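You operate a simulated robot arm through the tools that you are given. There is no shell and no other tool.

The job below is to be done with a simulated two-armed robot. You get a single attempt, and the scene is never put back.

Task
Turn the small burner off, then the gas, clear the hob and shut its lid once nothing glows.
Fine: the red pan goes on the slab end by the corner. Keep hands, arms, cloths, sponges and paper off a bare flame, up to 10 cm above its pan supports. Touch a hot pan by its handle alone.
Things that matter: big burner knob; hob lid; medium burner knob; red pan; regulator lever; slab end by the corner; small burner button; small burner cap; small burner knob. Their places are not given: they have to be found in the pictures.

It is judged by the outcome, as a careful person would: the job done as asked, and still so three seconds after it is handed in. It fails if anything else is knocked over, pushed out of place, dropped, spilled or broken. A push-on lid holds only when it is set on centred and level and pressed home; a screw cap is set on level and turned clockwise until tight. Flat cloth is picked up by pressing the open fingertips on it (5 to 10 N) and closing them slowly along it; thin cloth reads only 2 to 8 mm in the jaws.

Robot
Two 7-joint arms with two-finger parallel grippers on one trunk that stands fixed in place. Base frame: the origin is at the foot of the trunk, x ahead of it, y to its left, z up. Lengths are in mm, angles in rad, forces in N, time in s.
The left shoulder is at [71, 156, 1430], the right one opposite. Payload 3.91 kg a hand.
The tool frame of a hand sits at the grasp point between the pads (the TCP): z along the fingers, y along the line on which they close. The tips reach 30 mm beyond it. Largest opening 110 mm; finger width 20, thickness 10; the body of the gripper, 48 by 112 mm, starts 55 mm behind the TCP.
Orientation is told as [roll, pitch, yaw] about the base's x, y, z axes, in that order, counted from this pose: with the fingers straight down and closing along the base's y, the tool's x points along the base's -x, its y along +y and its z along -z.

Tools
- The arms move only by the tool step_arm. It takes "left_targets", "right_targets" or both (then of equal length, played together; a hand with none holds still); each is a list of rows, each a list of 3 entries, a list of its own where there are three numbers: the turn, a rotation vector about the tool's x, y, z in rad, then the shift along the tool's x, y, z in mm, then the closure, from 0 (fully open) to 1 (shut). In form: [[[ax, ay, az], [dx, dy, dz], hand], ...]. A call has 1 to 20 rows; each row shifts and turns the commanded pose from where the row before left it, along the tool's axes as they then stand. A row lasts 0.2 s, in which the tool goes at most 50 mm and 0.15 rad; a call with a longer step from one row to the next is refused whole, and so is a gripper value outside its range. Where a pose cannot be reached the arm comes as near as it can. A force on the tool above 40 N (or 10 N above the force at the start of the call, whichever is more), or a blocked arm, ends the call early, and 0.2 s more pass. The fingers move at their own pace (about 108 mm/s each) and stop on an object; they squeeze with about 29 N. The grip force told is the motor's: it shows also when the fingers shut on nothing. Time passes only in rows, and 0.2 s behind the last, so rows that do not move let the fingers close. It gives the time, the measured TCP pose, the force on the tool (base axes), the opening and the grip force at its end, in the units of the frame above (readings bear some noise), with the torque about the TCP (base axes, N m) and any sound that the robot's microphone picked up.
- Cameras (640 x 400 px; columns grow to the right, rows downward): "scene" is now at [132, -36.5, 1662.8]; the picture's right is [-0.41, -0.91, -0.00], its down [-0.47, 0.21, -0.86] and it looks along [0.79, -0.35, -0.51] (base axes); focal length 280 px, centre (320, 200). "left" rides on the left gripper at [73, -17, -103] in its tool frame; the picture's right is [0.23, 0.97, 0.00], its down [-0.76, 0.18, -0.62] and it looks along [-0.61, 0.14, 0.78] (tool axes); focal length 222 px, centre (320, 200). "right" rides on the right gripper at [72, 17, -103] in its tool frame; the picture's right is [-0.23, 0.97, 0.00], its down [-0.76, -0.18, -0.62] and it looks along [-0.61, -0.14, 0.78] (tool axes); focal length 222 px, centre (320, 200).
- snapshot(camera): a new picture of that camera. The clock stands still meanwhile.
- slide_trunk(by): slides the trunk up (or, below 0, down) by that many mm; the arms and the scene camera ride with it, the base frame stays. It gives what a move gives, with no picture.
- turn_head(pan, tilt): turns the head with the scene camera to pan (to the left, within 1.501 rad either way) and tilt (down, from -0.506 to 1.204), counted from straight ahead of the robot. It gives what a move gives.
- probe_pixels(camera, pixels): for up to 12 pixels [column, row] of the newest picture of that camera ("zoom" is the newest enlarged one), the place [x, y, z] in the base frame of the surface seen there, good to about 2 mm. The clock stands still meanwhile.
- close_up(camera, box): a new picture of the part [left, top, right, bottom] of that camera's present view, enlarged. The clock stands still meanwhile.
- hand_in(): hands the job in; it is judged then, once.

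Unless the task says otherwise, let go and move clear before handing in.

The tools are called after "Request:" by a JSON object that holds its "op" and its "data". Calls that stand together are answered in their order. step_arm: Moves the arms, as the interface text tells. Its arguments: {"type":"object","properties":{"left_targets":{"type":"array","items":{"type":"array"}},"right_targets":{"type":"array","items":{"type":"array"}}},"required":[]} The other tools are called the same way: slide_trunk (by) slides the trunk up or down; turn_head (pan, tilt) turns the head that bears the scene camera; snapshot (camera) takes a picture; probe_pixels (camera, pixels) gives the place of the surface under pixels of a picture; close_up (camera, box) takes an enlarged picture of a part of a camera's view; hand_in () hands the job in.

At the start:

```text
time_s: 0.0
left_tcp_pos: [711.4, -75.7, 1545.1]
left_tcp_rot: [0.0, -0.002, 0.001]
left_force: [-0.6, 0.2, -0.1]
left_moment: [0.0, 0.03, 0.0]
left_opening: 109.9
left_finger_force: 0.0
right_tcp_pos: [376.9, -518.3, 1463.7]
right_tcp_rot: [0.0, -0.001, 0.002]
right_force: [0.8, -0.3, -0.5]
right_moment: [-0.02, 0.0, 0.0]
right_opening: 109.9
right_finger_force: 0.1
trunk travel left (down, up): [-875.0, 65.0]
head pan, tilt: [-0.419, 0.538]
```

scene: 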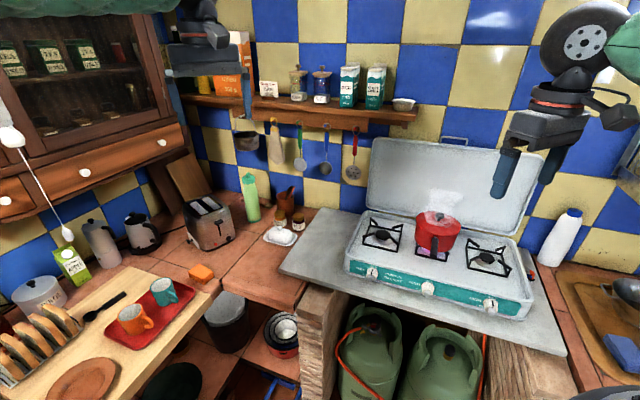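
right: 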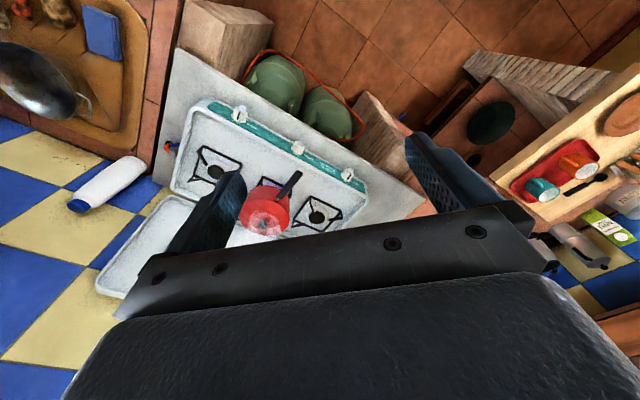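
left: 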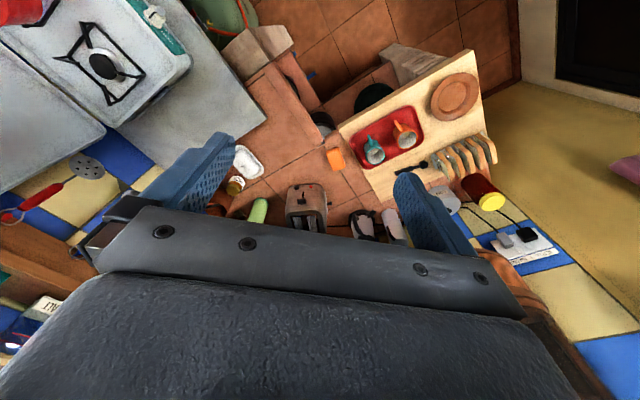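

The scene picture shows the hob at about (440,250) with a red pan at (437,230), three knobs on its front at (372,272), (428,288), (490,305), and two gas bottles below. I'll take close-ups to find the knobs, pan, regulator and slab ends.

Request:
{"op": "close_up", "data": {"camera": "scene", "box": [330, 190, 550, 330]}}

Request:
{"op": "close_up", "data": {"camera": "scene", "box": [300, 280, 500, 400]}}

Request:
{"op": "snapshot", "data": {"camera": "scene"}}

```text
2.86 times, centred on (440, 260) of scene
```

zoom: 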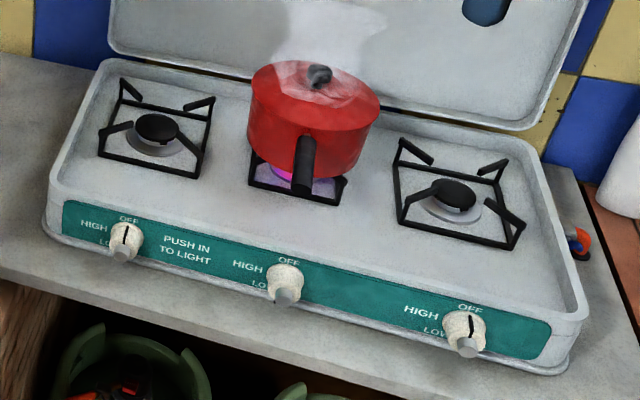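

```text
3.20 times, centred on (400, 340) of scene
```

zoom: 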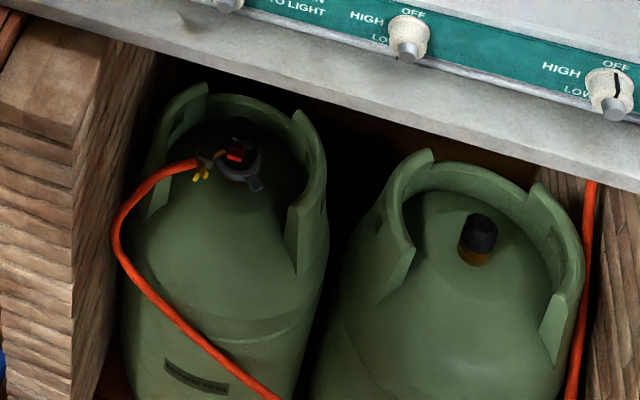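

```text
taken
```

scene: 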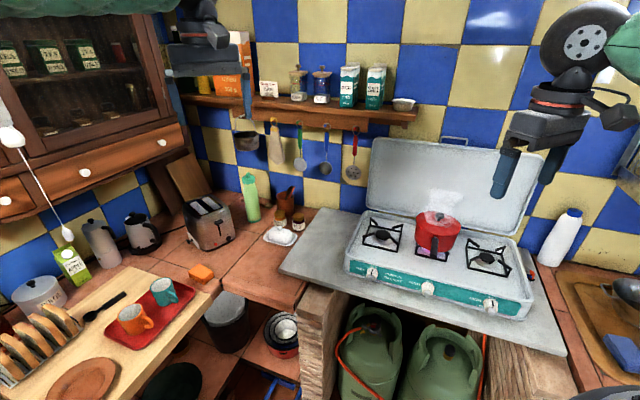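

The small burner in the middle is lit under the red pan (purple glow at zoom (290,180)); the regulator sits in the left bottle's collar at scene (373,325). I'll zoom further into the knobs and regulator.

Request:
{"op": "close_up", "data": {"camera": "scene", "box": [396, 265, 460, 305]}}

Request:
{"op": "probe_pixels", "data": {"camera": "scene", "pixels": [[372, 272], [428, 286], [490, 304], [437, 215], [435, 247], [427, 293], [372, 325], [438, 250], [420, 235], [455, 235], [290, 270], [560, 345]]}}

Request:
{"op": "close_up", "data": {"camera": "scene", "box": [340, 300, 410, 350]}}

```text
10.00 times, centred on (428, 285) of scene
```

zoom: 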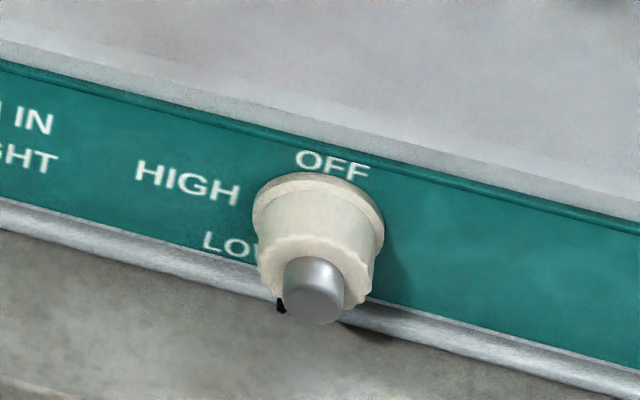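

```text
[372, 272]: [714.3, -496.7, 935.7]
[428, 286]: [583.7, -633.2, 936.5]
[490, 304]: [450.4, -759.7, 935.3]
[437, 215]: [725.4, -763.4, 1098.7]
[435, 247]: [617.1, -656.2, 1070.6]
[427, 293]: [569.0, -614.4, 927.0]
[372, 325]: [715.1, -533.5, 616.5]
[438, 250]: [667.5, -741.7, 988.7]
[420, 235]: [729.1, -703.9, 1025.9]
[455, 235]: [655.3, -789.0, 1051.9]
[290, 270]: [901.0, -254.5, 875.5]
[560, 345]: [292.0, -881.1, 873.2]
```

```text
8.00 times, centred on (375, 325) of scene
```

zoom: 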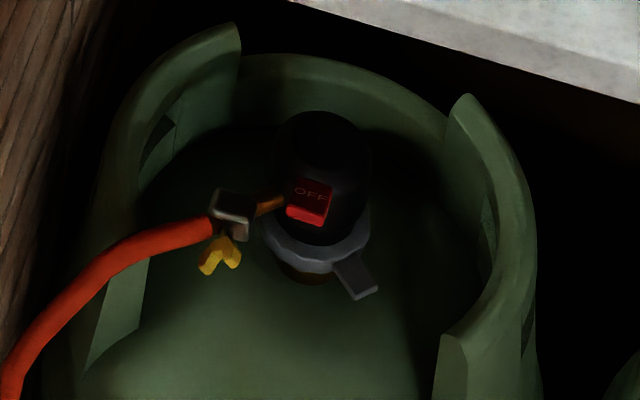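

The middle knob's dark mark points low (zoom (280,305)), so it is on LOW; centre of the knob is about (584,-633,936), and the regulator shows a red piece marked OFF near (715,-533,616). I'll probe fine geometry of the knob, panel, pan, slab and lid.

Request:
{"op": "close_up", "data": {"camera": "scene", "box": [396, 265, 460, 305]}}

Request:
{"op": "probe_pixels", "data": {"camera": "zoom", "pixels": [[315, 300], [330, 275], [280, 305], [365, 265], [262, 225], [380, 230], [320, 180], [150, 200], [480, 280], [320, 220], [100, 290], [300, 380]]}}

Request:
{"op": "close_up", "data": {"camera": "scene", "box": [400, 195, 480, 245]}}

Request:
{"op": "close_up", "data": {"camera": "scene", "box": [400, 220, 480, 270]}}

```text
10.00 times, centred on (428, 285) of scene
```

zoom: 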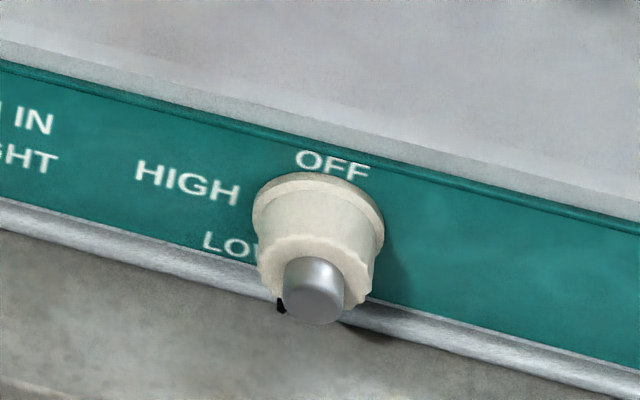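

```text
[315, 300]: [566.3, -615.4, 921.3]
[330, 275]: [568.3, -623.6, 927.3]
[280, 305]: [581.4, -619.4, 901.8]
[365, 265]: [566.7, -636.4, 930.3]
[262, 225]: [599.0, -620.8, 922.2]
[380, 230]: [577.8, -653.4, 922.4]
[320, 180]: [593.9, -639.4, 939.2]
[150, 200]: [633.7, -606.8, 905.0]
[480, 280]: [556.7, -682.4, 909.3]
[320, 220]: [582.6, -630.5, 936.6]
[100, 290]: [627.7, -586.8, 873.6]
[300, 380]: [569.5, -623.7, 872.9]
```

```text
8.00 times, centred on (440, 220) of scene
```

zoom: 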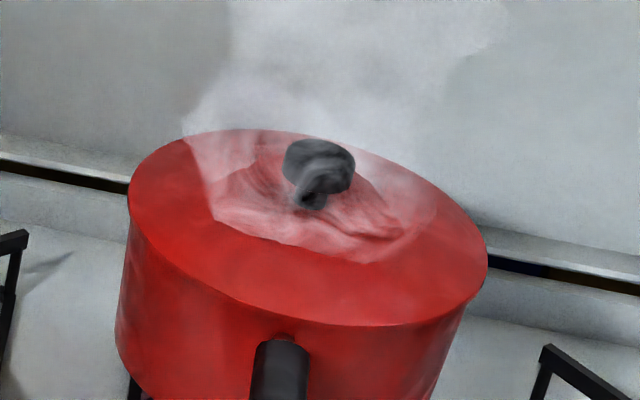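

```text
8.00 times, centred on (440, 245) of scene
```

zoom: 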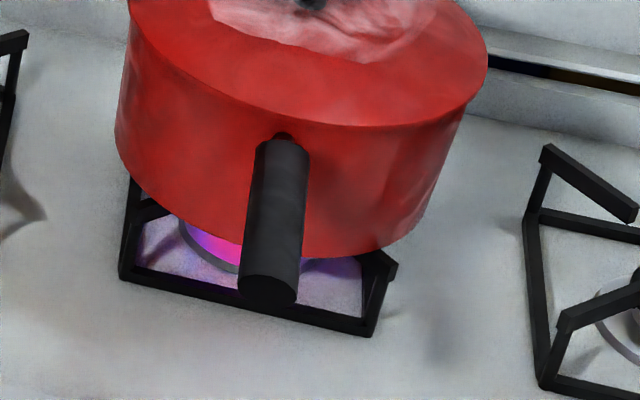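

The pan has a knobbed lid and a dark handle pointing to the front-left; the knob axis is horizontal along (0.707,-0.707) with its centre near z 919. Next I'll measure the slab edge, regulator and its red lever.

Request:
{"op": "close_up", "data": {"camera": "scene", "box": [340, 300, 410, 350]}}

Request:
{"op": "probe_pixels", "data": {"camera": "zoom", "pixels": [[310, 190], [310, 215], [320, 120], [320, 160], [340, 225], [280, 240], [235, 205], [215, 255], [355, 275], [290, 70], [460, 100], [230, 30]]}}

Request:
{"op": "probe_pixels", "data": {"camera": "scene", "pixels": [[405, 305], [410, 310], [400, 312], [280, 270], [312, 212], [568, 352], [350, 290], [320, 235], [345, 240], [300, 255], [430, 200], [470, 205]]}}

```text
8.00 times, centred on (375, 325) of scene
```

zoom: 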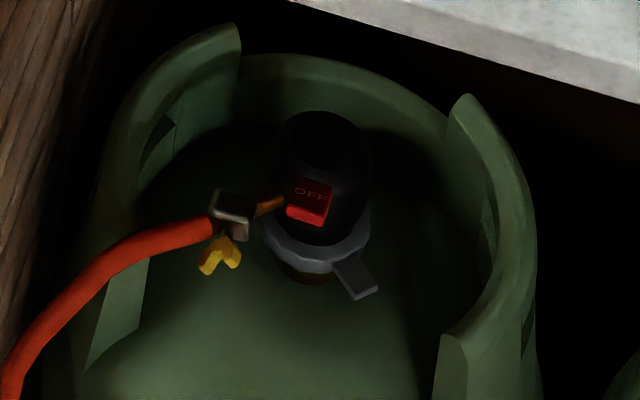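

```text
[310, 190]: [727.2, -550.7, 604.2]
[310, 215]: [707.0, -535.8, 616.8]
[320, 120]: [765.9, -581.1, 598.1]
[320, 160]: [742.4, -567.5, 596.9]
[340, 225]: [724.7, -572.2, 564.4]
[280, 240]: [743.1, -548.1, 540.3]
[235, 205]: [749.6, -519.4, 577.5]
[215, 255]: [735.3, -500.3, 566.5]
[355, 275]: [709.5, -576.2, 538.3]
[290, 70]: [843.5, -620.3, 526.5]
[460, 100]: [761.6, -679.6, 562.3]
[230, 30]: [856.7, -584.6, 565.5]
```

```text
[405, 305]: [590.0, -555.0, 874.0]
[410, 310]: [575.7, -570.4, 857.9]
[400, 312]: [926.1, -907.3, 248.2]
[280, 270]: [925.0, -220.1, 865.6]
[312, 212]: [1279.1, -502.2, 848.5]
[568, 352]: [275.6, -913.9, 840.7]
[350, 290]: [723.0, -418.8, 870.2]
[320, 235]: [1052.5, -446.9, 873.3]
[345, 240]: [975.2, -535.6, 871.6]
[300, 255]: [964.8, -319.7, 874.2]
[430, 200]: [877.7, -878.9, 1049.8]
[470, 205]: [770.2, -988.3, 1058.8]
```

The slab's front edge lies about 70 mm ahead of the panel, so a horizontal hand can grip the knob freely. I'll first bring the right hand down and yaw it 45° to face the panel.

Request:
{"op": "step_arm", "data": {"right_targets": [[[0, 0, 0.1309], [0, 0, 40], 0.3], [[0, 0, 0.1309], [0, 0, 40], 0.3], [[0, 0, 0.1309], [0, 0, 40], 0.3], [[0, 0, 0.1309], [0, 0, 40], 0.3], [[0, 0, 0.1309], [0, 0, 40], 0.3], [[0, 0, 0.1309], [0, 0, 40], 0.3]]}}

```text
time_s: 1.4
left_tcp_pos: [713.5, -76.2, 1545.1]
left_tcp_rot: [-0.001, 0.001, 0.002]
left_force: [-0.2, 0.5, -1.0]
left_moment: [0.02, 0.01, 0.01]
left_opening: 110.0
left_finger_force: 0.1
right_tcp_pos: [377.6, -519.2, 1223.4]
right_tcp_rot: [0.0, 0.001, -0.785]
right_force: [0.5, 1.1, -0.7]
right_moment: [0.02, 0.02, -0.01]
right_opening: 76.7
right_finger_force: 0.1
trunk travel left (down, up): [-875.0, 65.0]
head pan, tilt: [-0.419, 0.538]
```

The right hand has yawed to -45° at z 1223. I'll shift it in line with the knob and pitch it up to horizontal.

Request:
{"op": "step_arm", "data": {"right_targets": [[[0, 0, 0], [-34, 22, 0], 0.3], [[0, 0, 0], [-34, 22, 0], 0.3], [[0, 0, 0], [-34, 22, 0], 0.3], [[0, -0.1428, 0], [0, 0, 0], 0.45], [[0, -0.1428, 0], [0, 0, 0], 0.45], [[0, -0.1428, 0], [0, 0, 0], 0.45], [[0, -0.1428, 0], [0, 0, 0], 0.45], [[0, -0.1428, 0], [0, 0, 0], 0.45], [[0, -0.1428, 0], [0, 0, 0], 0.45], [[0, -0.1428, 0], [0, 0, 0], 0.45], [[0, -0.1428, 0], [0, 0, 0], 0.45], [[0, -0.1428, 0], [0, 0, 0], 0.45], [[0, -0.1428, 0], [0, 0, 0], 0.45], [[0, -0.1428, 0], [0, 0, 0], 0.45], [[0, 0, 0], [0, 0, 0], 0.45]]}}

Request:
{"op": "snapshot", "data": {"camera": "right"}}

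Request:
{"op": "snapshot", "data": {"camera": "scene"}}

```text
time_s: 4.6
left_tcp_pos: [710.2, -75.2, 1546.4]
left_tcp_rot: [0.0, -0.003, 0.003]
left_force: [-1.1, 0.3, -0.1]
left_moment: [-0.02, 0.01, -0.03]
left_opening: 109.8
left_finger_force: 0.1
right_tcp_pos: [514.0, -554.0, 1218.1]
right_tcp_rot: [2.868, -1.571, 2.63]
right_force: [-0.2, 0.3, -0.4]
right_moment: [0.0, -0.01, 0.02]
right_opening: 60.8
right_finger_force: 0.0
right hand out of reach, approached as far as the arm can: row 9, 10, 11
trunk travel left (down, up): [-875.0, 65.0]
head pan, tilt: [-0.419, 0.538]
```

```text
taken
```

right: 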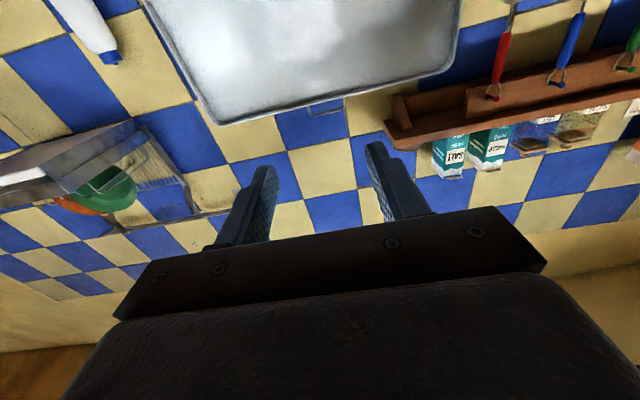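

```text
taken
```

scene: 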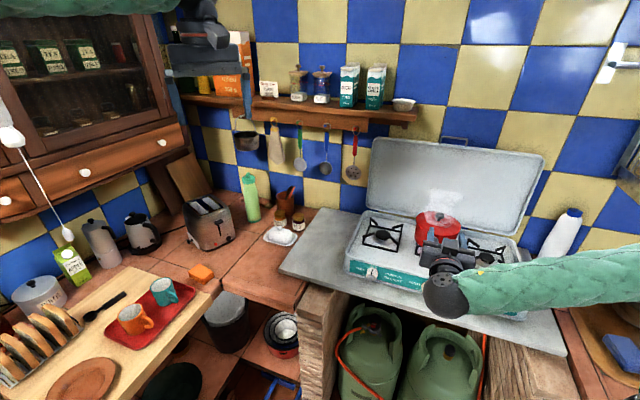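

The right hand now points horizontally at the tiles, and the forearm comes in from the right (scene (560,285)). Before lowering I'll check where the forearm lies and what is to the right, and take a settled reading.

Request:
{"op": "step_arm", "data": {"right_targets": [[[0, 0, 0], [0, 0, 0], 0.45], [[0, 0, 0], [0, 0, 0], 0.45]]}}

Request:
{"op": "turn_head", "data": {"pan": -0.9, "tilt": 0.6}}

Request:
{"op": "snapshot", "data": {"camera": "scene"}}

```text
time_s: 5.2
left_tcp_pos: [710.7, -75.9, 1545.9]
left_tcp_rot: [-0.001, -0.001, 0.003]
left_force: [1.4, -0.2, 0.2]
left_moment: [0.01, -0.01, 0.02]
left_opening: 110.1
left_finger_force: 0.0
right_tcp_pos: [513.4, -554.7, 1218.8]
right_tcp_rot: [-0.218, -1.57, -0.566]
right_force: [-0.5, 1.1, 0.7]
right_moment: [0.0, 0.01, -0.02]
right_opening: 60.6
right_finger_force: 0.0
trunk travel left (down, up): [-875.0, 65.0]
head pan, tilt: [-0.419, 0.538]
```

```text
time_s: 6.1
left_tcp_pos: [710.7, -74.9, 1544.6]
left_tcp_rot: [-0.001, 0.001, 0.002]
left_force: [0.0, 0.5, 0.0]
left_moment: [-0.01, -0.03, 0.01]
left_opening: 110.1
left_finger_force: 0.0
right_tcp_pos: [514.9, -554.1, 1218.0]
right_tcp_rot: [-0.168, -1.57, -0.617]
right_force: [0.0, 0.7, -0.7]
right_moment: [0.03, 0.03, 0.01]
right_opening: 60.4
right_finger_force: 0.1
trunk travel left (down, up): [-875.0, 65.0]
head pan, tilt: [-0.901, 0.6]
```

```text
taken
```

scene: 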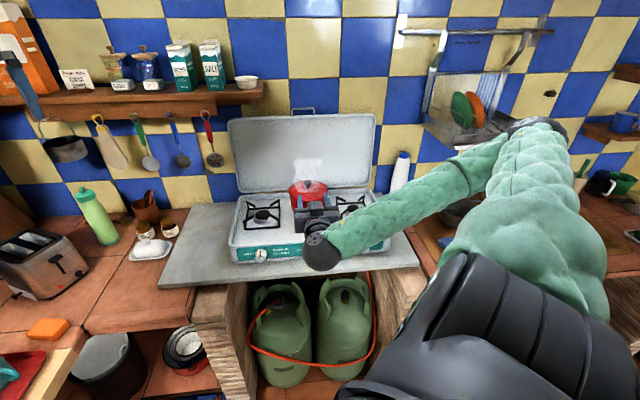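

The elbow sits out to the right at scene (540,130) near the dish rack. I'll probe the arm and the surroundings.

Request:
{"op": "probe_pixels", "data": {"camera": "scene", "pixels": [[540, 130], [500, 180], [440, 190], [350, 235], [322, 250], [480, 90], [440, 100], [400, 170], [460, 215], [600, 190], [510, 300], [540, 250]]}}

```text
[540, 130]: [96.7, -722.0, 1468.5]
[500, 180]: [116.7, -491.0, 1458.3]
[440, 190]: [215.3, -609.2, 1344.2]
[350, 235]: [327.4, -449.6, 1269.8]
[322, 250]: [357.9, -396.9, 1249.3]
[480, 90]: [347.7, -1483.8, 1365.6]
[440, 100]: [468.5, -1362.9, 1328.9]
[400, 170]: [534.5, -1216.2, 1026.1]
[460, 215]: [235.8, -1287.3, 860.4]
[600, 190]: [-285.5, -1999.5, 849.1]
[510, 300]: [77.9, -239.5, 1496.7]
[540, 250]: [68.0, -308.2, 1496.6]
```

The elbow (97,-722,1468) has ample clearance from the rack and sink. I'll lower the hand to knob height, in front of the slab's edge.

Request:
{"op": "step_arm", "data": {"right_targets": [[[0, 0, 0], [42, -1, -3], 0.45], [[0, 0, 0], [42, -1, -3], 0.45], [[0, 0, 0], [42, -1, -3], 0.45], [[0, 0, 0], [42, -1, -3], 0.45], [[0, 0, 0], [42, -1, -3], 0.45], [[0, 0, 0], [42, -1, -3], 0.45], [[0, 0, 0], [42, -1, -2], 0.45], [[0, 0, 0], [0, 0, 0], 0.45]]}}

Request:
{"op": "snapshot", "data": {"camera": "right"}}

Request:
{"op": "snapshot", "data": {"camera": "scene"}}

```text
time_s: 7.9
left_tcp_pos: [710.9, -75.9, 1545.6]
left_tcp_rot: [0.001, 0.0, 0.002]
left_force: [-0.7, -1.0, -1.1]
left_moment: [-0.01, 0.02, 0.01]
left_opening: 110.1
left_finger_force: 0.0
right_tcp_pos: [494.7, -545.6, 922.4]
right_tcp_rot: [-0.89, -1.569, 0.106]
right_force: [0.1, 0.0, -0.6]
right_moment: [0.01, 0.02, -0.01]
right_opening: 60.4
right_finger_force: 0.1
trunk travel left (down, up): [-875.0, 65.0]
head pan, tilt: [-0.901, 0.6]
```

```text
taken
```

right: 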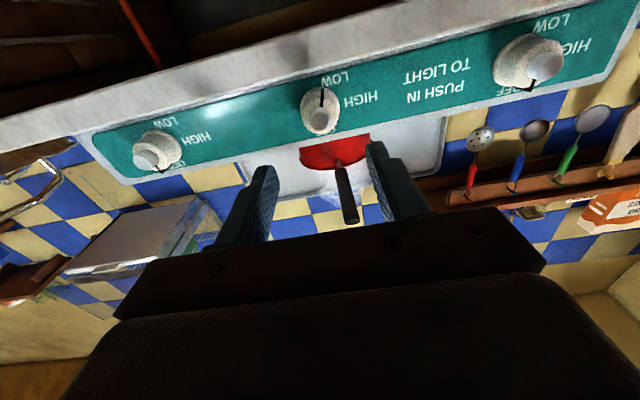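

```text
taken
```

scene: 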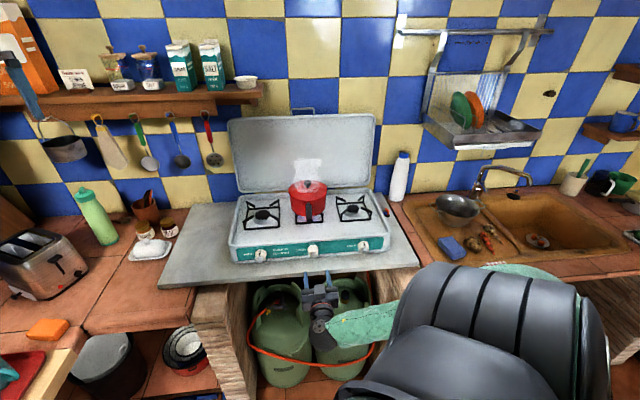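

The right hand camera (upside down) shows the middle knob at (322,105) with its black mark on LOW; clockwise through HIGH takes it to OFF. I'll zoom in for exact knob centre positions.

Request:
{"op": "close_up", "data": {"camera": "right", "box": [250, 50, 410, 150]}}

Request:
{"op": "probe_pixels", "data": {"camera": "zoom", "pixels": [[280, 280], [290, 275], [240, 200], [340, 200], [290, 160], [290, 240], [250, 270], [335, 270], [310, 120], [200, 220], [420, 150], [290, 320]]}}

```text
4.00 times, centred on (330, 100) of right
```

zoom: 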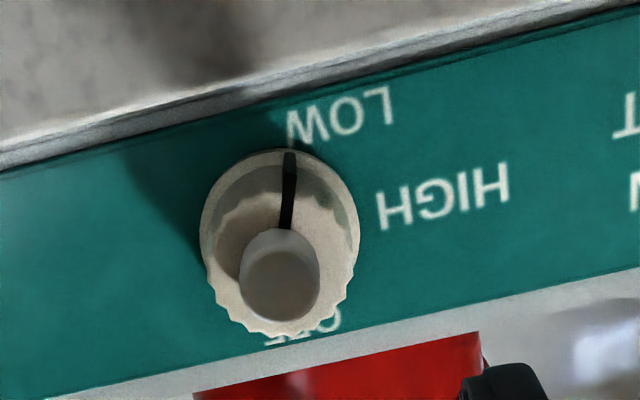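

```text
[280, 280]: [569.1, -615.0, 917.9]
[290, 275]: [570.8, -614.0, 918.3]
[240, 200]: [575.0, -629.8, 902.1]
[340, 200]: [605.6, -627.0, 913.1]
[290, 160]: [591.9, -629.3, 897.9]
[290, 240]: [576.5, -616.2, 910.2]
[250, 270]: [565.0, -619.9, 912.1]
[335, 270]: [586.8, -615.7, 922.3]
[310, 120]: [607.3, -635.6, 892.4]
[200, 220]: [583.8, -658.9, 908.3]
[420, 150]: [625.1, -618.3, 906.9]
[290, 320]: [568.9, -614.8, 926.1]
```

The knob axis passes through about (569.5,-614.7,918.5) with LOW set. I'll roll the hand -0.7 rad, advance around the knob with the fingers at 60 mm, then close.

Request:
{"op": "step_arm", "data": {"right_targets": [[[0, 0, -0.14], [0, 0, 0], 0.45], [[0, 0, -0.14], [0, 0, 0], 0.45], [[0, 0, -0.14], [0, 0, 0], 0.45], [[0, 0, -0.14], [0, 0, 0], 0.45], [[0, 0, -0.14], [0, 0, 0], 0.45], [[0, 0, 0], [0, 0, 0], 0.45]]}}

Request:
{"op": "snapshot", "data": {"camera": "right"}}

```text
time_s: 9.3
left_tcp_pos: [711.0, -74.7, 1544.6]
left_tcp_rot: [-0.001, 0.0, 0.002]
left_force: [0.3, 0.8, -0.4]
left_moment: [0.01, 0.02, 0.0]
left_opening: 109.7
left_finger_force: 0.1
right_tcp_pos: [494.0, -544.8, 924.1]
right_tcp_rot: [-1.568, -0.87, 0.785]
right_force: [0.4, 0.5, 0.5]
right_moment: [-0.01, 0.02, -0.01]
right_opening: 60.2
right_finger_force: 0.2
trunk travel left (down, up): [-875.0, 65.0]
head pan, tilt: [-0.901, 0.6]
```

```text
taken
```

right: 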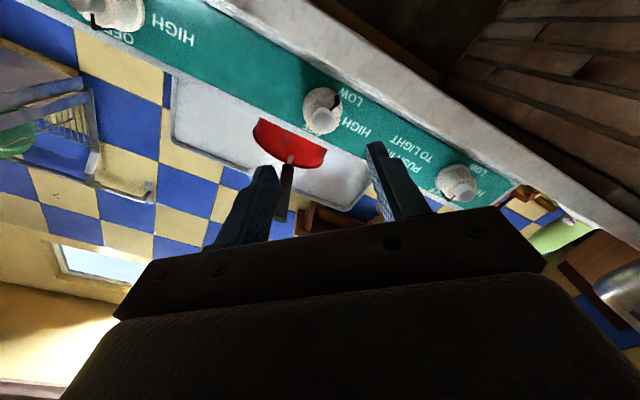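

The rolled hand lines up; the knob (322,110) is between the fingers' line. I'll correct by about 5 mm and advance 101 mm onto the knob.

Request:
{"op": "step_arm", "data": {"right_targets": [[[0, 0, 0], [2, 5.5, 30], 0.45], [[0, 0, 0], [0, 0, 30], 0.45], [[0, 0, 0], [0, 0, 25], 0.45], [[0, 0, 0], [0, 0, 16], 0.45], [[0, 0, 0], [0, 0, 0], 0.45]]}}

Request:
{"op": "snapshot", "data": {"camera": "right"}}

Request:
{"op": "close_up", "data": {"camera": "scene", "box": [240, 210, 400, 310]}}

```text
time_s: 10.5
left_tcp_pos: [710.5, -76.4, 1545.2]
left_tcp_rot: [0.001, 0.001, 0.001]
left_force: [-1.3, 0.0, -0.8]
left_moment: [0.02, 0.01, 0.01]
left_opening: 110.0
left_finger_force: 0.1
right_tcp_pos: [566.6, -614.6, 919.2]
right_tcp_rot: [-1.57, -0.871, 0.785]
right_force: [0.0, -0.1, 0.5]
right_moment: [0.01, 0.01, 0.0]
right_opening: 60.2
right_finger_force: 0.0
trunk travel left (down, up): [-875.0, 65.0]
head pan, tilt: [-0.901, 0.6]
```

```text
taken
```

right: 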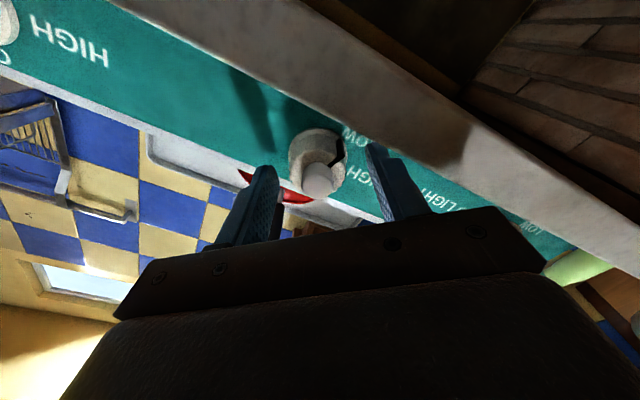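

```text
4.00 times, centred on (320, 260) of scene
```

zoom: 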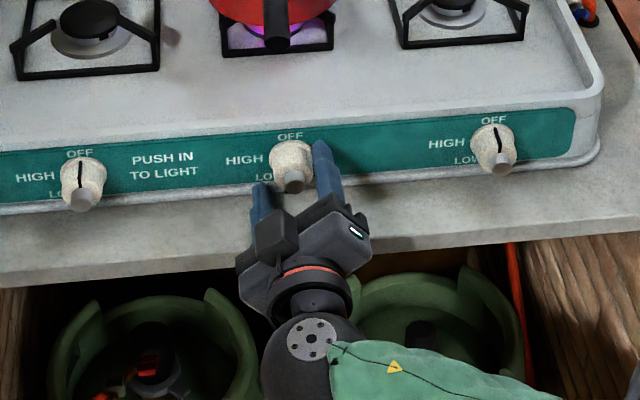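

The fingers straddle the knob (zoom (293,180)). I'll close on it.

Request:
{"op": "step_arm", "data": {"right_targets": [[[0, 0, 0], [0, 0, 0], 0.6], [[0, 0, 0], [0, 0, 0], 0.8], [[0, 0, 0], [0, 0, 0], 0.8]]}}

```text
time_s: 11.3
left_tcp_pos: [710.2, -75.9, 1547.1]
left_tcp_rot: [-0.002, 0.001, 0.001]
left_force: [-0.5, -0.3, 1.0]
left_moment: [0.0, 0.0, 0.01]
left_opening: 109.9
left_finger_force: 0.0
right_tcp_pos: [567.5, -614.8, 919.1]
right_tcp_rot: [-1.571, -0.871, 0.787]
right_force: [-1.2, -11.4, 11.6]
right_moment: [0.27, 0.27, -0.35]
right_opening: 36.7
right_finger_force: 44.7
trunk travel left (down, up): [-875.0, 65.0]
head pan, tilt: [-0.901, 0.6]
```

The grip is on the knob (opening 36.7, 44.7 N) with a small side load toward the hand's -y. I'll ease 1 mm that way and begin turning clockwise.

Request:
{"op": "step_arm", "data": {"right_targets": [[[0, 0, 0], [0, -1, 0], 0.8], [[0, 0, 0.08], [0, 0, 0], 0.8], [[0, 0, 0.08], [0, 0, 0], 0.8], [[0, 0, 0.08], [0, 0, 0], 0.8], [[0, 0, 0.08], [0, 0, 0], 0.8]]}}

Request:
{"op": "close_up", "data": {"camera": "scene", "box": [270, 220, 370, 282]}}

```text
time_s: 12.5
left_tcp_pos: [710.5, -75.6, 1547.2]
left_tcp_rot: [-0.001, 0.001, 0.002]
left_force: [0.7, -0.9, -0.4]
left_moment: [0.01, -0.02, 0.02]
left_opening: 110.0
left_finger_force: 0.1
right_tcp_pos: [566.6, -614.9, 919.8]
right_tcp_rot: [-1.574, -1.193, 0.789]
right_force: [-0.6, -12.6, 16.5]
right_moment: [-0.02, 0.0, -1.2]
right_opening: 36.3
right_finger_force: 45.4
trunk travel left (down, up): [-875.0, 65.0]
head pan, tilt: [-0.901, 0.6]
```

```text
6.40 times, centred on (320, 251) of scene
```

zoom: 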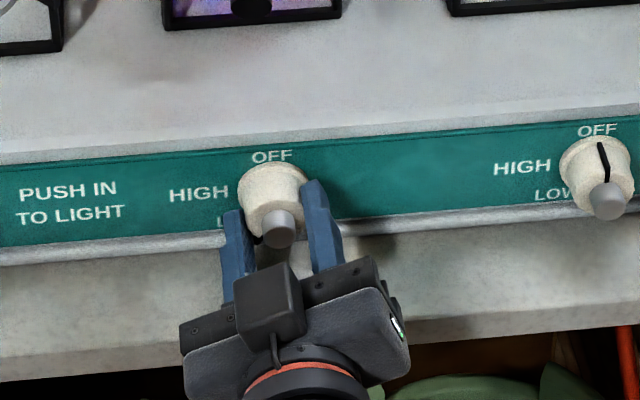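

The knob's mark has moved around to zoom (258,240), so it is turning the right way. I'll relieve the small side load and continue clockwise.

Request:
{"op": "step_arm", "data": {"right_targets": [[[0, 0, 0], [-1.0, -1.5, 1], 0.8], [[0, 0, 0.1], [0, 0, 0], 0.8], [[0, 0, 0.1], [0, 0, 0], 0.8], [[0, 0, 0.1], [0, 0, 0], 0.8], [[0, 0, 0.1], [0, 0, 0], 0.8], [[0, 0, 0.1], [0, 0, 0], 0.8]]}}

Request:
{"op": "close_up", "data": {"camera": "scene", "box": [270, 220, 370, 282]}}

```text
time_s: 13.9
left_tcp_pos: [708.6, -74.6, 1544.9]
left_tcp_rot: [-0.002, -0.001, 0.002]
left_force: [-0.1, 0.2, -0.8]
left_moment: [0.03, -0.02, 0.01]
left_opening: 110.0
left_finger_force: 0.1
right_tcp_pos: [566.8, -615.3, 919.8]
right_tcp_rot: [1.565, -1.452, -2.348]
right_force: [-18.3, 12.8, -5.6]
right_moment: [0.32, 0.37, -0.75]
right_opening: 36.5
right_finger_force: 44.9
trunk travel left (down, up): [-875.0, 65.0]
head pan, tilt: [-0.901, 0.6]
```

```text
6.40 times, centred on (320, 251) of scene
```

zoom: 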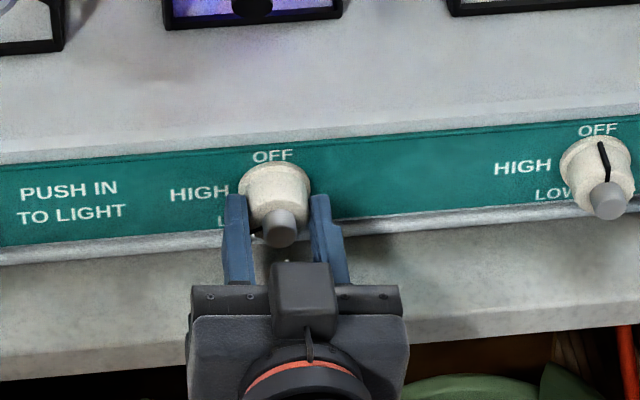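

The flame has grown (now passing HIGH) and the knob has turned about 47°; there is a 22 N outward push, so I'll back off 1 mm and continue turning.

Request:
{"op": "step_arm", "data": {"right_targets": [[[0, 0, 0], [0, 0, -1.2], 0.8], [[0, 0, 0.1], [0, 0, 0], 0.8], [[0, 0, 0.1], [0, 0, 0], 0.8], [[0, 0, 0.1], [0, 0, 0], 0.8], [[0, 0, 0.1], [0, 0, 0], 0.8], [[0, 0, 0.1], [0, 0, 0], 0.8], [[0, 0, 0.1], [0, 0, 0], 0.8]]}}

Request:
{"op": "close_up", "data": {"camera": "scene", "box": [270, 220, 370, 282]}}

```text
time_s: 15.1
left_tcp_pos: [710.5, -72.9, 1546.5]
left_tcp_rot: [-0.003, -0.001, 0.0]
left_force: [0.6, 0.5, 0.0]
left_moment: [0.03, 0.0, 0.03]
left_opening: 110.1
left_finger_force: 0.1
right_tcp_pos: [566.4, -616.1, 919.7]
right_tcp_rot: [1.577, -1.095, -2.349]
right_force: [-3.4, 39.4, -10.1]
right_moment: [0.12, 0.11, -0.16]
right_opening: 36.4
right_finger_force: 45.0
trunk travel left (down, up): [-875.0, 65.0]
head pan, tilt: [-0.901, 0.6]
stopped in row 5 (right hand): the force on the tool passed its limit at 58 N (the readings are from after the stop); the commanded pose is now the measured one
```

```text
6.40 times, centred on (320, 251) of scene
```

zoom: 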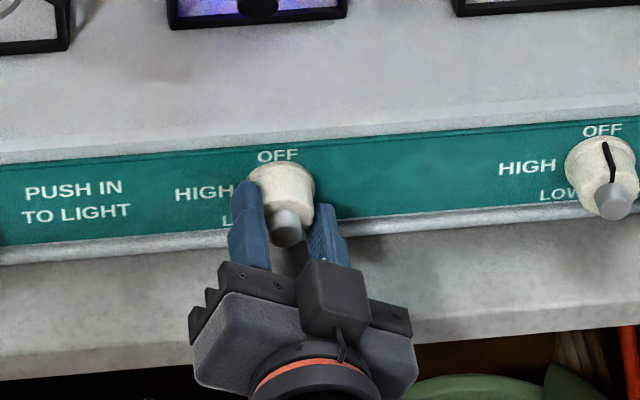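

The call stopped on a 58 N side load at about 67° of turn; I'll open the fingers to shed it and re-centre before regrasping.

Request:
{"op": "step_arm", "data": {"right_targets": [[[0, 0, 0], [0, 0, 0], 0.45], [[0, 0, 0], [0, 0, 0], 0.45]]}}

Request:
{"op": "snapshot", "data": {"camera": "scene"}}

Request:
{"op": "close_up", "data": {"camera": "scene", "box": [270, 220, 370, 282]}}

Request:
{"op": "snapshot", "data": {"camera": "right"}}

```text
time_s: 15.7
left_tcp_pos: [710.8, -74.6, 1545.4]
left_tcp_rot: [-0.002, 0.0, 0.001]
left_force: [0.0, 0.3, 0.2]
left_moment: [-0.01, -0.03, 0.02]
left_opening: 109.6
left_finger_force: 0.0
right_tcp_pos: [564.4, -620.2, 922.5]
right_tcp_rot: [1.577, -1.098, -2.354]
right_force: [0.4, -0.4, 0.0]
right_moment: [0.01, 0.01, 0.04]
right_opening: 60.4
right_finger_force: 0.0
trunk travel left (down, up): [-875.0, 65.0]
head pan, tilt: [-0.901, 0.6]
```

```text
taken
```

scene: 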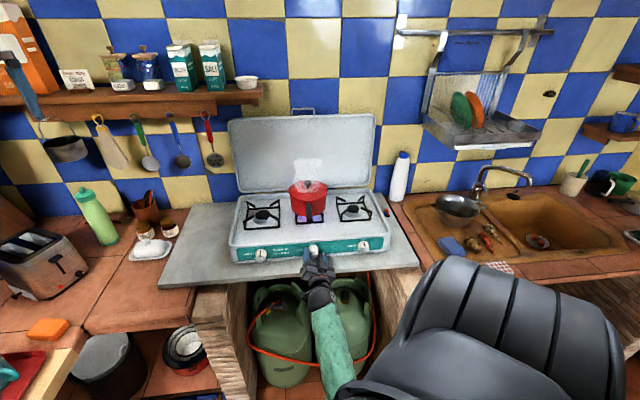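

```text
6.40 times, centred on (320, 251) of scene
```

zoom: 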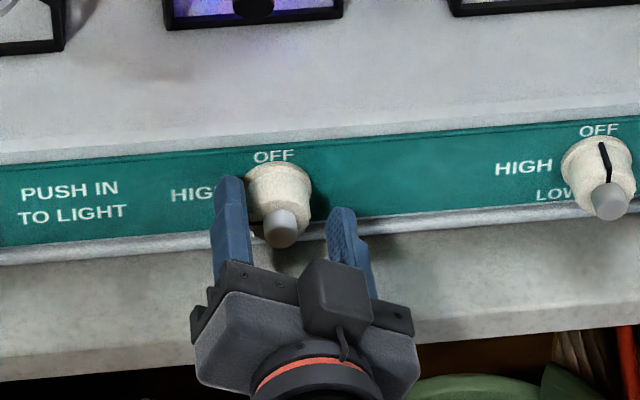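

```text
taken
```

right: 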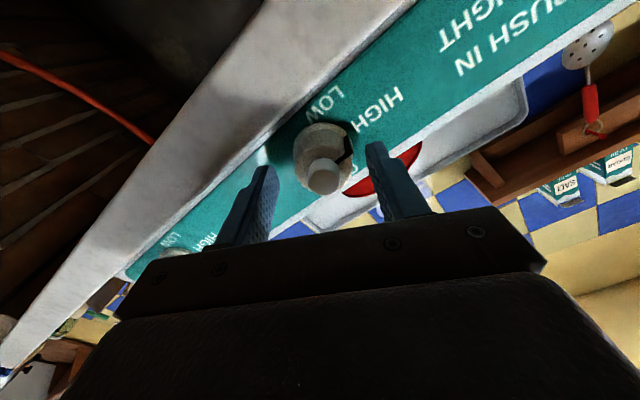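

The knob's mark now points at HIGH (right camera (345,150)); the arm's elbow swung down, which caused the load. I'll back out 60 mm, roll back -1.1 rad and check the pose before re-gripping.

Request:
{"op": "step_arm", "data": {"right_targets": [[[0, 0, 0], [6, 4.2, 0], 0.45], [[0, 0, 0], [0, 0, -30], 0.45], [[0, 0, 0], [0, 0, -35], 0.45], [[0, 0, -0.11], [0, 0, 0], 0.45], [[0, 0, -0.11], [0, 0, 0], 0.45], [[0, 0, -0.11], [0, 0, 0], 0.45], [[0, 0, -0.11], [0, 0, 0], 0.45], [[0, 0, -0.11], [0, 0, 0], 0.45], [[0, 0, -0.11], [0, 0, 0], 0.45], [[0, 0, -0.11], [0, 0, 0], 0.45], [[0, 0, -0.11], [0, 0, 0], 0.45], [[0, 0, -0.11], [0, 0, 0], 0.45], [[0, 0, -0.11], [0, 0, 0], 0.45], [[0, 0, -0.11], [0, 0, 0], 0.45], [[0, 0, 0], [0, 0, 0], 0.45]]}}

Request:
{"op": "snapshot", "data": {"camera": "scene"}}

Request:
{"op": "snapshot", "data": {"camera": "right"}}

```text
time_s: 19.1
left_tcp_pos: [710.9, -76.1, 1545.6]
left_tcp_rot: [0.0, -0.001, 0.003]
left_force: [-0.2, 0.7, -0.6]
left_moment: [-0.02, 0.01, 0.04]
left_opening: 109.9
left_finger_force: 0.1
right_tcp_pos: [537.6, -614.5, 963.8]
right_tcp_rot: [-1.695, -0.766, 0.901]
right_force: [0.4, 0.9, 0.6]
right_moment: [-0.03, 0.0, 0.0]
right_opening: 60.4
right_finger_force: 0.1
trunk travel left (down, up): [-875.0, 65.0]
head pan, tilt: [-0.901, 0.6]
stopped in row 15 (right hand): the arm was blocked; the commanded pose is now the measured one
```

```text
taken
```

scene: 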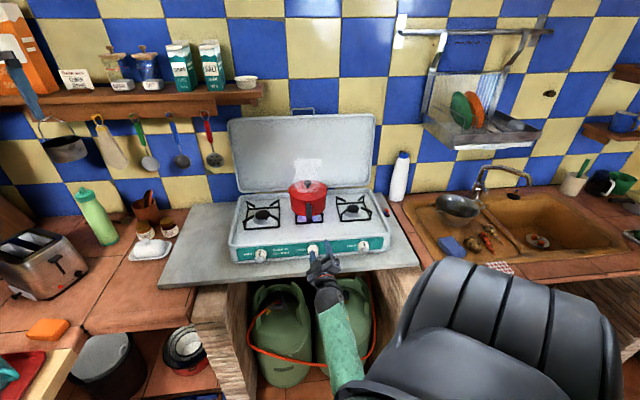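

```text
taken
```

right: 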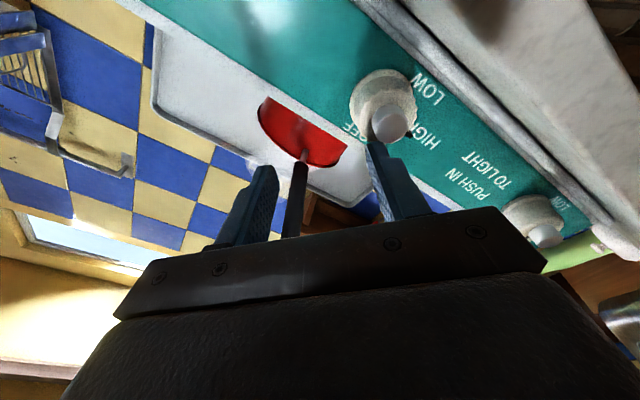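

The arm is blocked with the elbow swung under and the hand has drifted to (538,-615,964). I'll retract along the tool's axis to free it.

Request:
{"op": "step_arm", "data": {"right_targets": [[[0, 0, 0], [0, 0, -40], 0.45], [[0, 0, 0], [0, 0, -40], 0.45], [[0, 0, 0], [0, 0, -40], 0.45], [[0, 0, 0], [0, 0, 0], 0.45]]}}

Request:
{"op": "turn_head", "data": {"pan": -0.9, "tilt": 1.0}}

Request:
{"op": "snapshot", "data": {"camera": "scene"}}

```text
time_s: 19.9
left_tcp_pos: [717.5, -76.7, 1544.1]
left_tcp_rot: [0.0, 0.005, -0.001]
left_force: [-1.1, 0.7, 0.0]
left_moment: [-0.01, -0.04, -0.01]
left_opening: 109.8
left_finger_force: 0.0
right_tcp_pos: [504.7, -606.7, 1029.5]
right_tcp_rot: [-1.87, -0.647, 1.056]
right_force: [0.0, 0.4, 0.7]
right_moment: [0.03, 0.05, 0.02]
right_opening: 60.6
right_finger_force: 0.0
trunk travel left (down, up): [-875.0, 65.0]
head pan, tilt: [-0.901, 0.6]
stopped in row 3 (right hand): the arm was blocked; the commanded pose is now the measured one
```

```text
time_s: 20.7
left_tcp_pos: [718.9, -79.2, 1541.7]
left_tcp_rot: [0.002, 0.006, 0.001]
left_force: [-0.7, 0.0, -0.2]
left_moment: [0.01, 0.0, 0.0]
left_opening: 109.9
left_finger_force: 0.0
right_tcp_pos: [502.7, -606.6, 1025.7]
right_tcp_rot: [-1.862, -0.647, 1.05]
right_force: [-0.2, 0.3, 0.2]
right_moment: [-0.02, 0.02, -0.01]
right_opening: 60.5
right_finger_force: 0.1
trunk travel left (down, up): [-875.0, 65.0]
head pan, tilt: [-0.901, 1.0]
```

```text
taken
```

scene: 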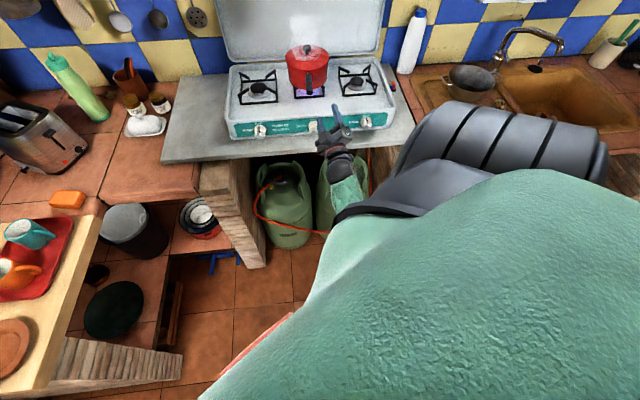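

The right upper arm now crosses in front of the trunk and nudged the left arm by 8 mm. I'll look leftward to find room to shift the left arm out of the way.

Request:
{"op": "turn_head", "data": {"pan": 0.3, "tilt": 0.5}}

Request:
{"op": "snapshot", "data": {"camera": "scene"}}

Request:
{"op": "snapshot", "data": {"camera": "left"}}

```text
time_s: 22.1
left_tcp_pos: [718.9, -80.6, 1540.6]
left_tcp_rot: [0.001, 0.006, 0.0]
left_force: [0.5, 0.6, 0.2]
left_moment: [0.0, 0.0, -0.01]
left_opening: 110.1
left_finger_force: 0.1
right_tcp_pos: [502.9, -607.2, 1025.0]
right_tcp_rot: [-1.863, -0.647, 1.05]
right_force: [0.5, 0.5, -0.3]
right_moment: [-0.02, 0.02, 0.03]
right_opening: 60.4
right_finger_force: 0.1
trunk travel left (down, up): [-875.0, 65.0]
head pan, tilt: [0.3, 0.499]
```

```text
taken
```

scene: 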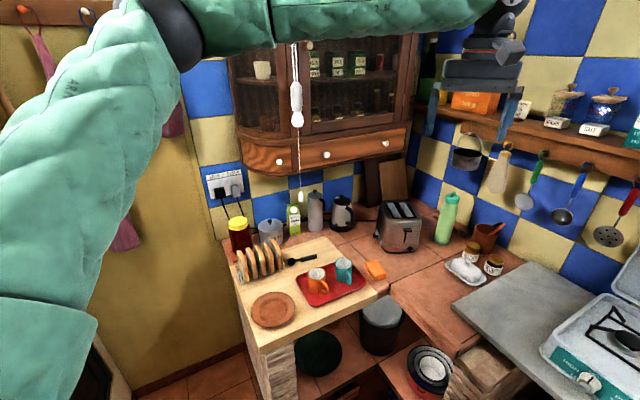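

```text
taken
```

left: 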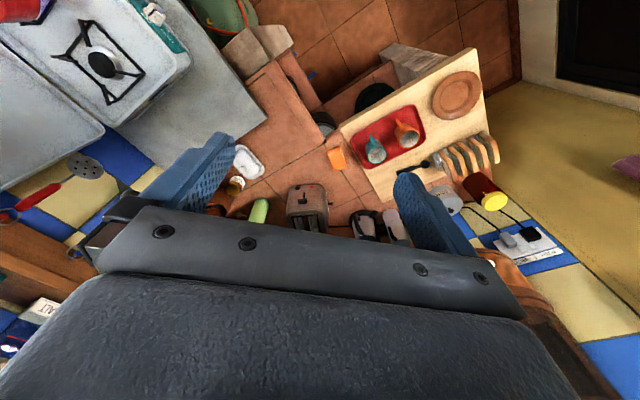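

The left arm's forearm runs high; I need to see where the right elbow touches. I'll look straight down in front of the trunk.

Request:
{"op": "turn_head", "data": {"pan": -0.3, "tilt": 1.2}}

Request:
{"op": "snapshot", "data": {"camera": "scene"}}

```text
time_s: 23.2
left_tcp_pos: [719.1, -80.1, 1540.7]
left_tcp_rot: [0.003, 0.004, 0.0]
left_force: [0.5, -0.1, -0.7]
left_moment: [0.03, 0.04, 0.0]
left_opening: 110.0
left_finger_force: 0.1
right_tcp_pos: [503.9, -607.0, 1024.6]
right_tcp_rot: [-1.863, -0.648, 1.049]
right_force: [-0.4, -0.3, -0.6]
right_moment: [0.01, -0.01, 0.0]
right_opening: 60.6
right_finger_force: 0.0
trunk travel left (down, up): [-875.0, 65.0]
head pan, tilt: [-0.3, 1.201]
```

```text
taken
```

scene: 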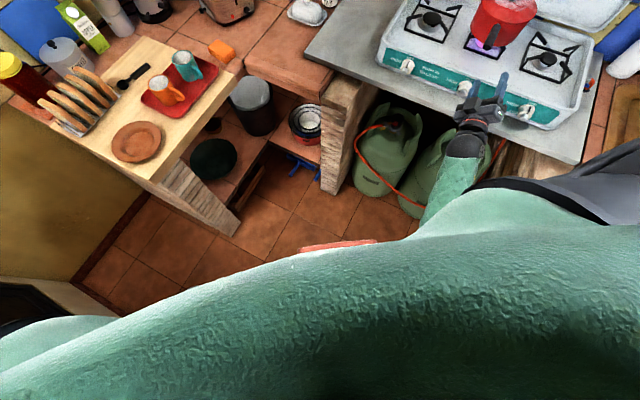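

The upper arm fills the lower picture. I'll probe the arm's surface to understand its posture.

Request:
{"op": "probe_pixels", "data": {"camera": "scene", "pixels": [[450, 180], [432, 220], [500, 210], [400, 245], [330, 262], [200, 310], [60, 330], [20, 390], [300, 380], [520, 300], [600, 200], [340, 246]]}}

```text
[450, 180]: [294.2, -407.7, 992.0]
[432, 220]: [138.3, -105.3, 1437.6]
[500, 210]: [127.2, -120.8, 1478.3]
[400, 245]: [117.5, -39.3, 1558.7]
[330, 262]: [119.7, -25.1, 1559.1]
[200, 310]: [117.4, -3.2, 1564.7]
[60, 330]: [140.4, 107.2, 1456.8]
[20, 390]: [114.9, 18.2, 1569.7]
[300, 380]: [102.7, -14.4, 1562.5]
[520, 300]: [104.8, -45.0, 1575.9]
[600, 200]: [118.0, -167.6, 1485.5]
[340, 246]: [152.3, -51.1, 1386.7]
```

Those green surfaces are the robot's own chest; the right elbow hangs low by the trunk. I'll move the right hand up, back and to the right to free the elbow, watching the readings.

Request:
{"op": "step_arm", "data": {"right_targets": [[[0, 0, 0], [8.2, -36, 10.2], 0.45], [[0, 0, 0], [8.2, -36, 10.2], 0.45], [[0, 0, 0], [8.2, -36, 10.2], 0.45], [[0, 0, 0], [8.2, -36, 10.2], 0.45], [[0, 0, 0], [0, 0, 0], 0.45]]}}

Request:
{"op": "turn_head", "data": {"pan": -0.9, "tilt": 0.7}}

Request:
{"op": "snapshot", "data": {"camera": "scene"}}

```text
time_s: 24.4
left_tcp_pos: [711.3, -77.2, 1544.7]
left_tcp_rot: [-0.002, -0.001, 0.0]
left_force: [0.1, 0.3, 0.3]
left_moment: [0.04, 0.03, -0.03]
left_opening: 110.1
left_finger_force: 0.1
right_tcp_pos: [437.3, -703.8, 1127.5]
right_tcp_rot: [-1.865, -0.645, 1.054]
right_force: [0.7, 0.4, -0.5]
right_moment: [0.02, 0.03, 0.0]
right_opening: 60.4
right_finger_force: 0.1
trunk travel left (down, up): [-875.0, 65.0]
head pan, tilt: [-0.3, 1.201]
```

```text
time_s: 25.4
left_tcp_pos: [709.3, -76.3, 1546.1]
left_tcp_rot: [-0.002, -0.001, -0.001]
left_force: [-0.7, 0.7, -0.4]
left_moment: [0.01, 0.01, -0.01]
left_opening: 109.9
left_finger_force: 0.0
right_tcp_pos: [437.2, -703.9, 1127.9]
right_tcp_rot: [-1.866, -0.647, 1.054]
right_force: [-0.5, 0.5, -0.3]
right_moment: [-0.02, 0.0, 0.0]
right_opening: 61.0
right_finger_force: 0.0
trunk travel left (down, up): [-875.0, 65.0]
head pan, tilt: [-0.901, 0.7]
```

```text
taken
```

scene: 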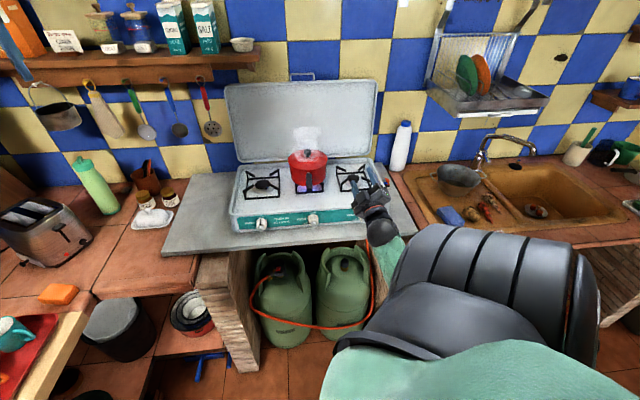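

The left arm is back at its place and the right hand tracks well again. I'll level the hand's axis (roll ≈ -0.92) and bring it part way toward the knob's stand-off point, then check the elbow.

Request:
{"op": "step_arm", "data": {"right_targets": [[[-0.064, 0.106, 0], [0, 0, -10], 0.45], [[-0.064, 0.106, 0], [0, 0, -10], 0.45], [[0, 0, 0], [-5.5, 36.4, -14.3], 0.45], [[0, 0, 0], [-5.5, 36.4, -14.3], 0.45], [[0, 0, 0], [-5.5, 36.4, -14.3], 0.45], [[0, 0, 0], [-5.5, 36.4, -10], 0.45], [[0, 0, 0], [-5.5, 36.4, 0], 0.45], [[0, 0, 0], [0, 0, 0], 0.45]]}}

Request:
{"op": "snapshot", "data": {"camera": "scene"}}

```text
time_s: 27.2
left_tcp_pos: [706.6, -80.5, 1547.1]
left_tcp_rot: [0.003, -0.005, 0.007]
left_force: [2.4, 3.0, 0.0]
left_moment: [-0.19, 0.12, 0.01]
left_opening: 109.7
left_finger_force: 0.0
right_tcp_pos: [481.8, -602.7, 1035.3]
right_tcp_rot: [-1.666, -0.55, 0.894]
right_force: [0.7, 1.1, -0.4]
right_moment: [0.0, -0.02, -0.08]
right_opening: 60.4
right_finger_force: 0.0
trunk travel left (down, up): [-875.0, 65.0]
head pan, tilt: [-0.901, 0.7]
stopped in row 8 (right hand): the arm was blocked; the commanded pose is now the measured one
```

```text
taken
```

scene: 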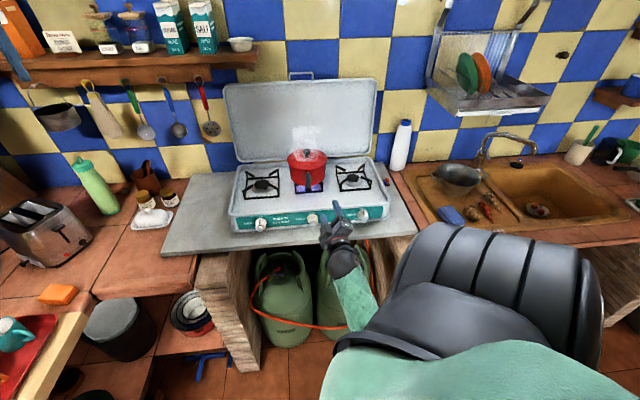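

It blocked again with the elbow low against the body. I'll raise the hand up and to the right, away from everything, then re-pose the arm from a tool-down posture like the start.

Request:
{"op": "step_arm", "data": {"right_targets": [[[0, 0, 0], [-2.7, -39.7, 7.9], 0.45], [[0, 0, 0], [-2.7, -39.7, 7.9], 0.45], [[0, 0, 0], [-2.7, -39.7, 7.9], 0.45], [[0, 0, 0], [-2.7, -39.7, 7.9], 0.45], [[0, 0, 0], [-2.7, -39.7, 7.9], 0.45], [[0, 0, 0], [-2.7, -39.7, 7.9], 0.45], [[0, 0, 0], [-2.7, -39.7, 7.9], 0.45], [[0, 0, 0], [0, 0, 0], 0.45]]}}

Request:
{"op": "snapshot", "data": {"camera": "scene"}}

```text
time_s: 29.0
left_tcp_pos: [708.6, -73.6, 1546.7]
left_tcp_rot: [-0.001, -0.002, 0.002]
left_force: [-0.8, 0.0, 0.2]
left_moment: [-0.03, 0.0, -0.01]
left_opening: 109.9
left_finger_force: 0.0
right_tcp_pos: [421.5, -716.6, 1283.9]
right_tcp_rot: [-1.666, -0.567, 0.884]
right_force: [0.0, -0.9, 0.0]
right_moment: [0.01, 0.02, 0.0]
right_opening: 60.7
right_finger_force: 0.0
trunk travel left (down, up): [-875.0, 65.0]
head pan, tilt: [-0.901, 0.7]
```

```text
taken
```

scene: 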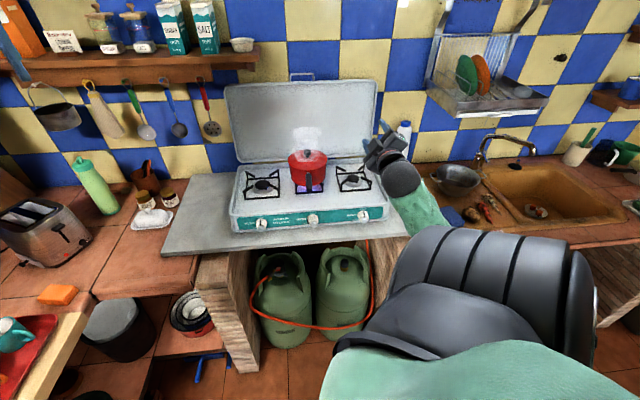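

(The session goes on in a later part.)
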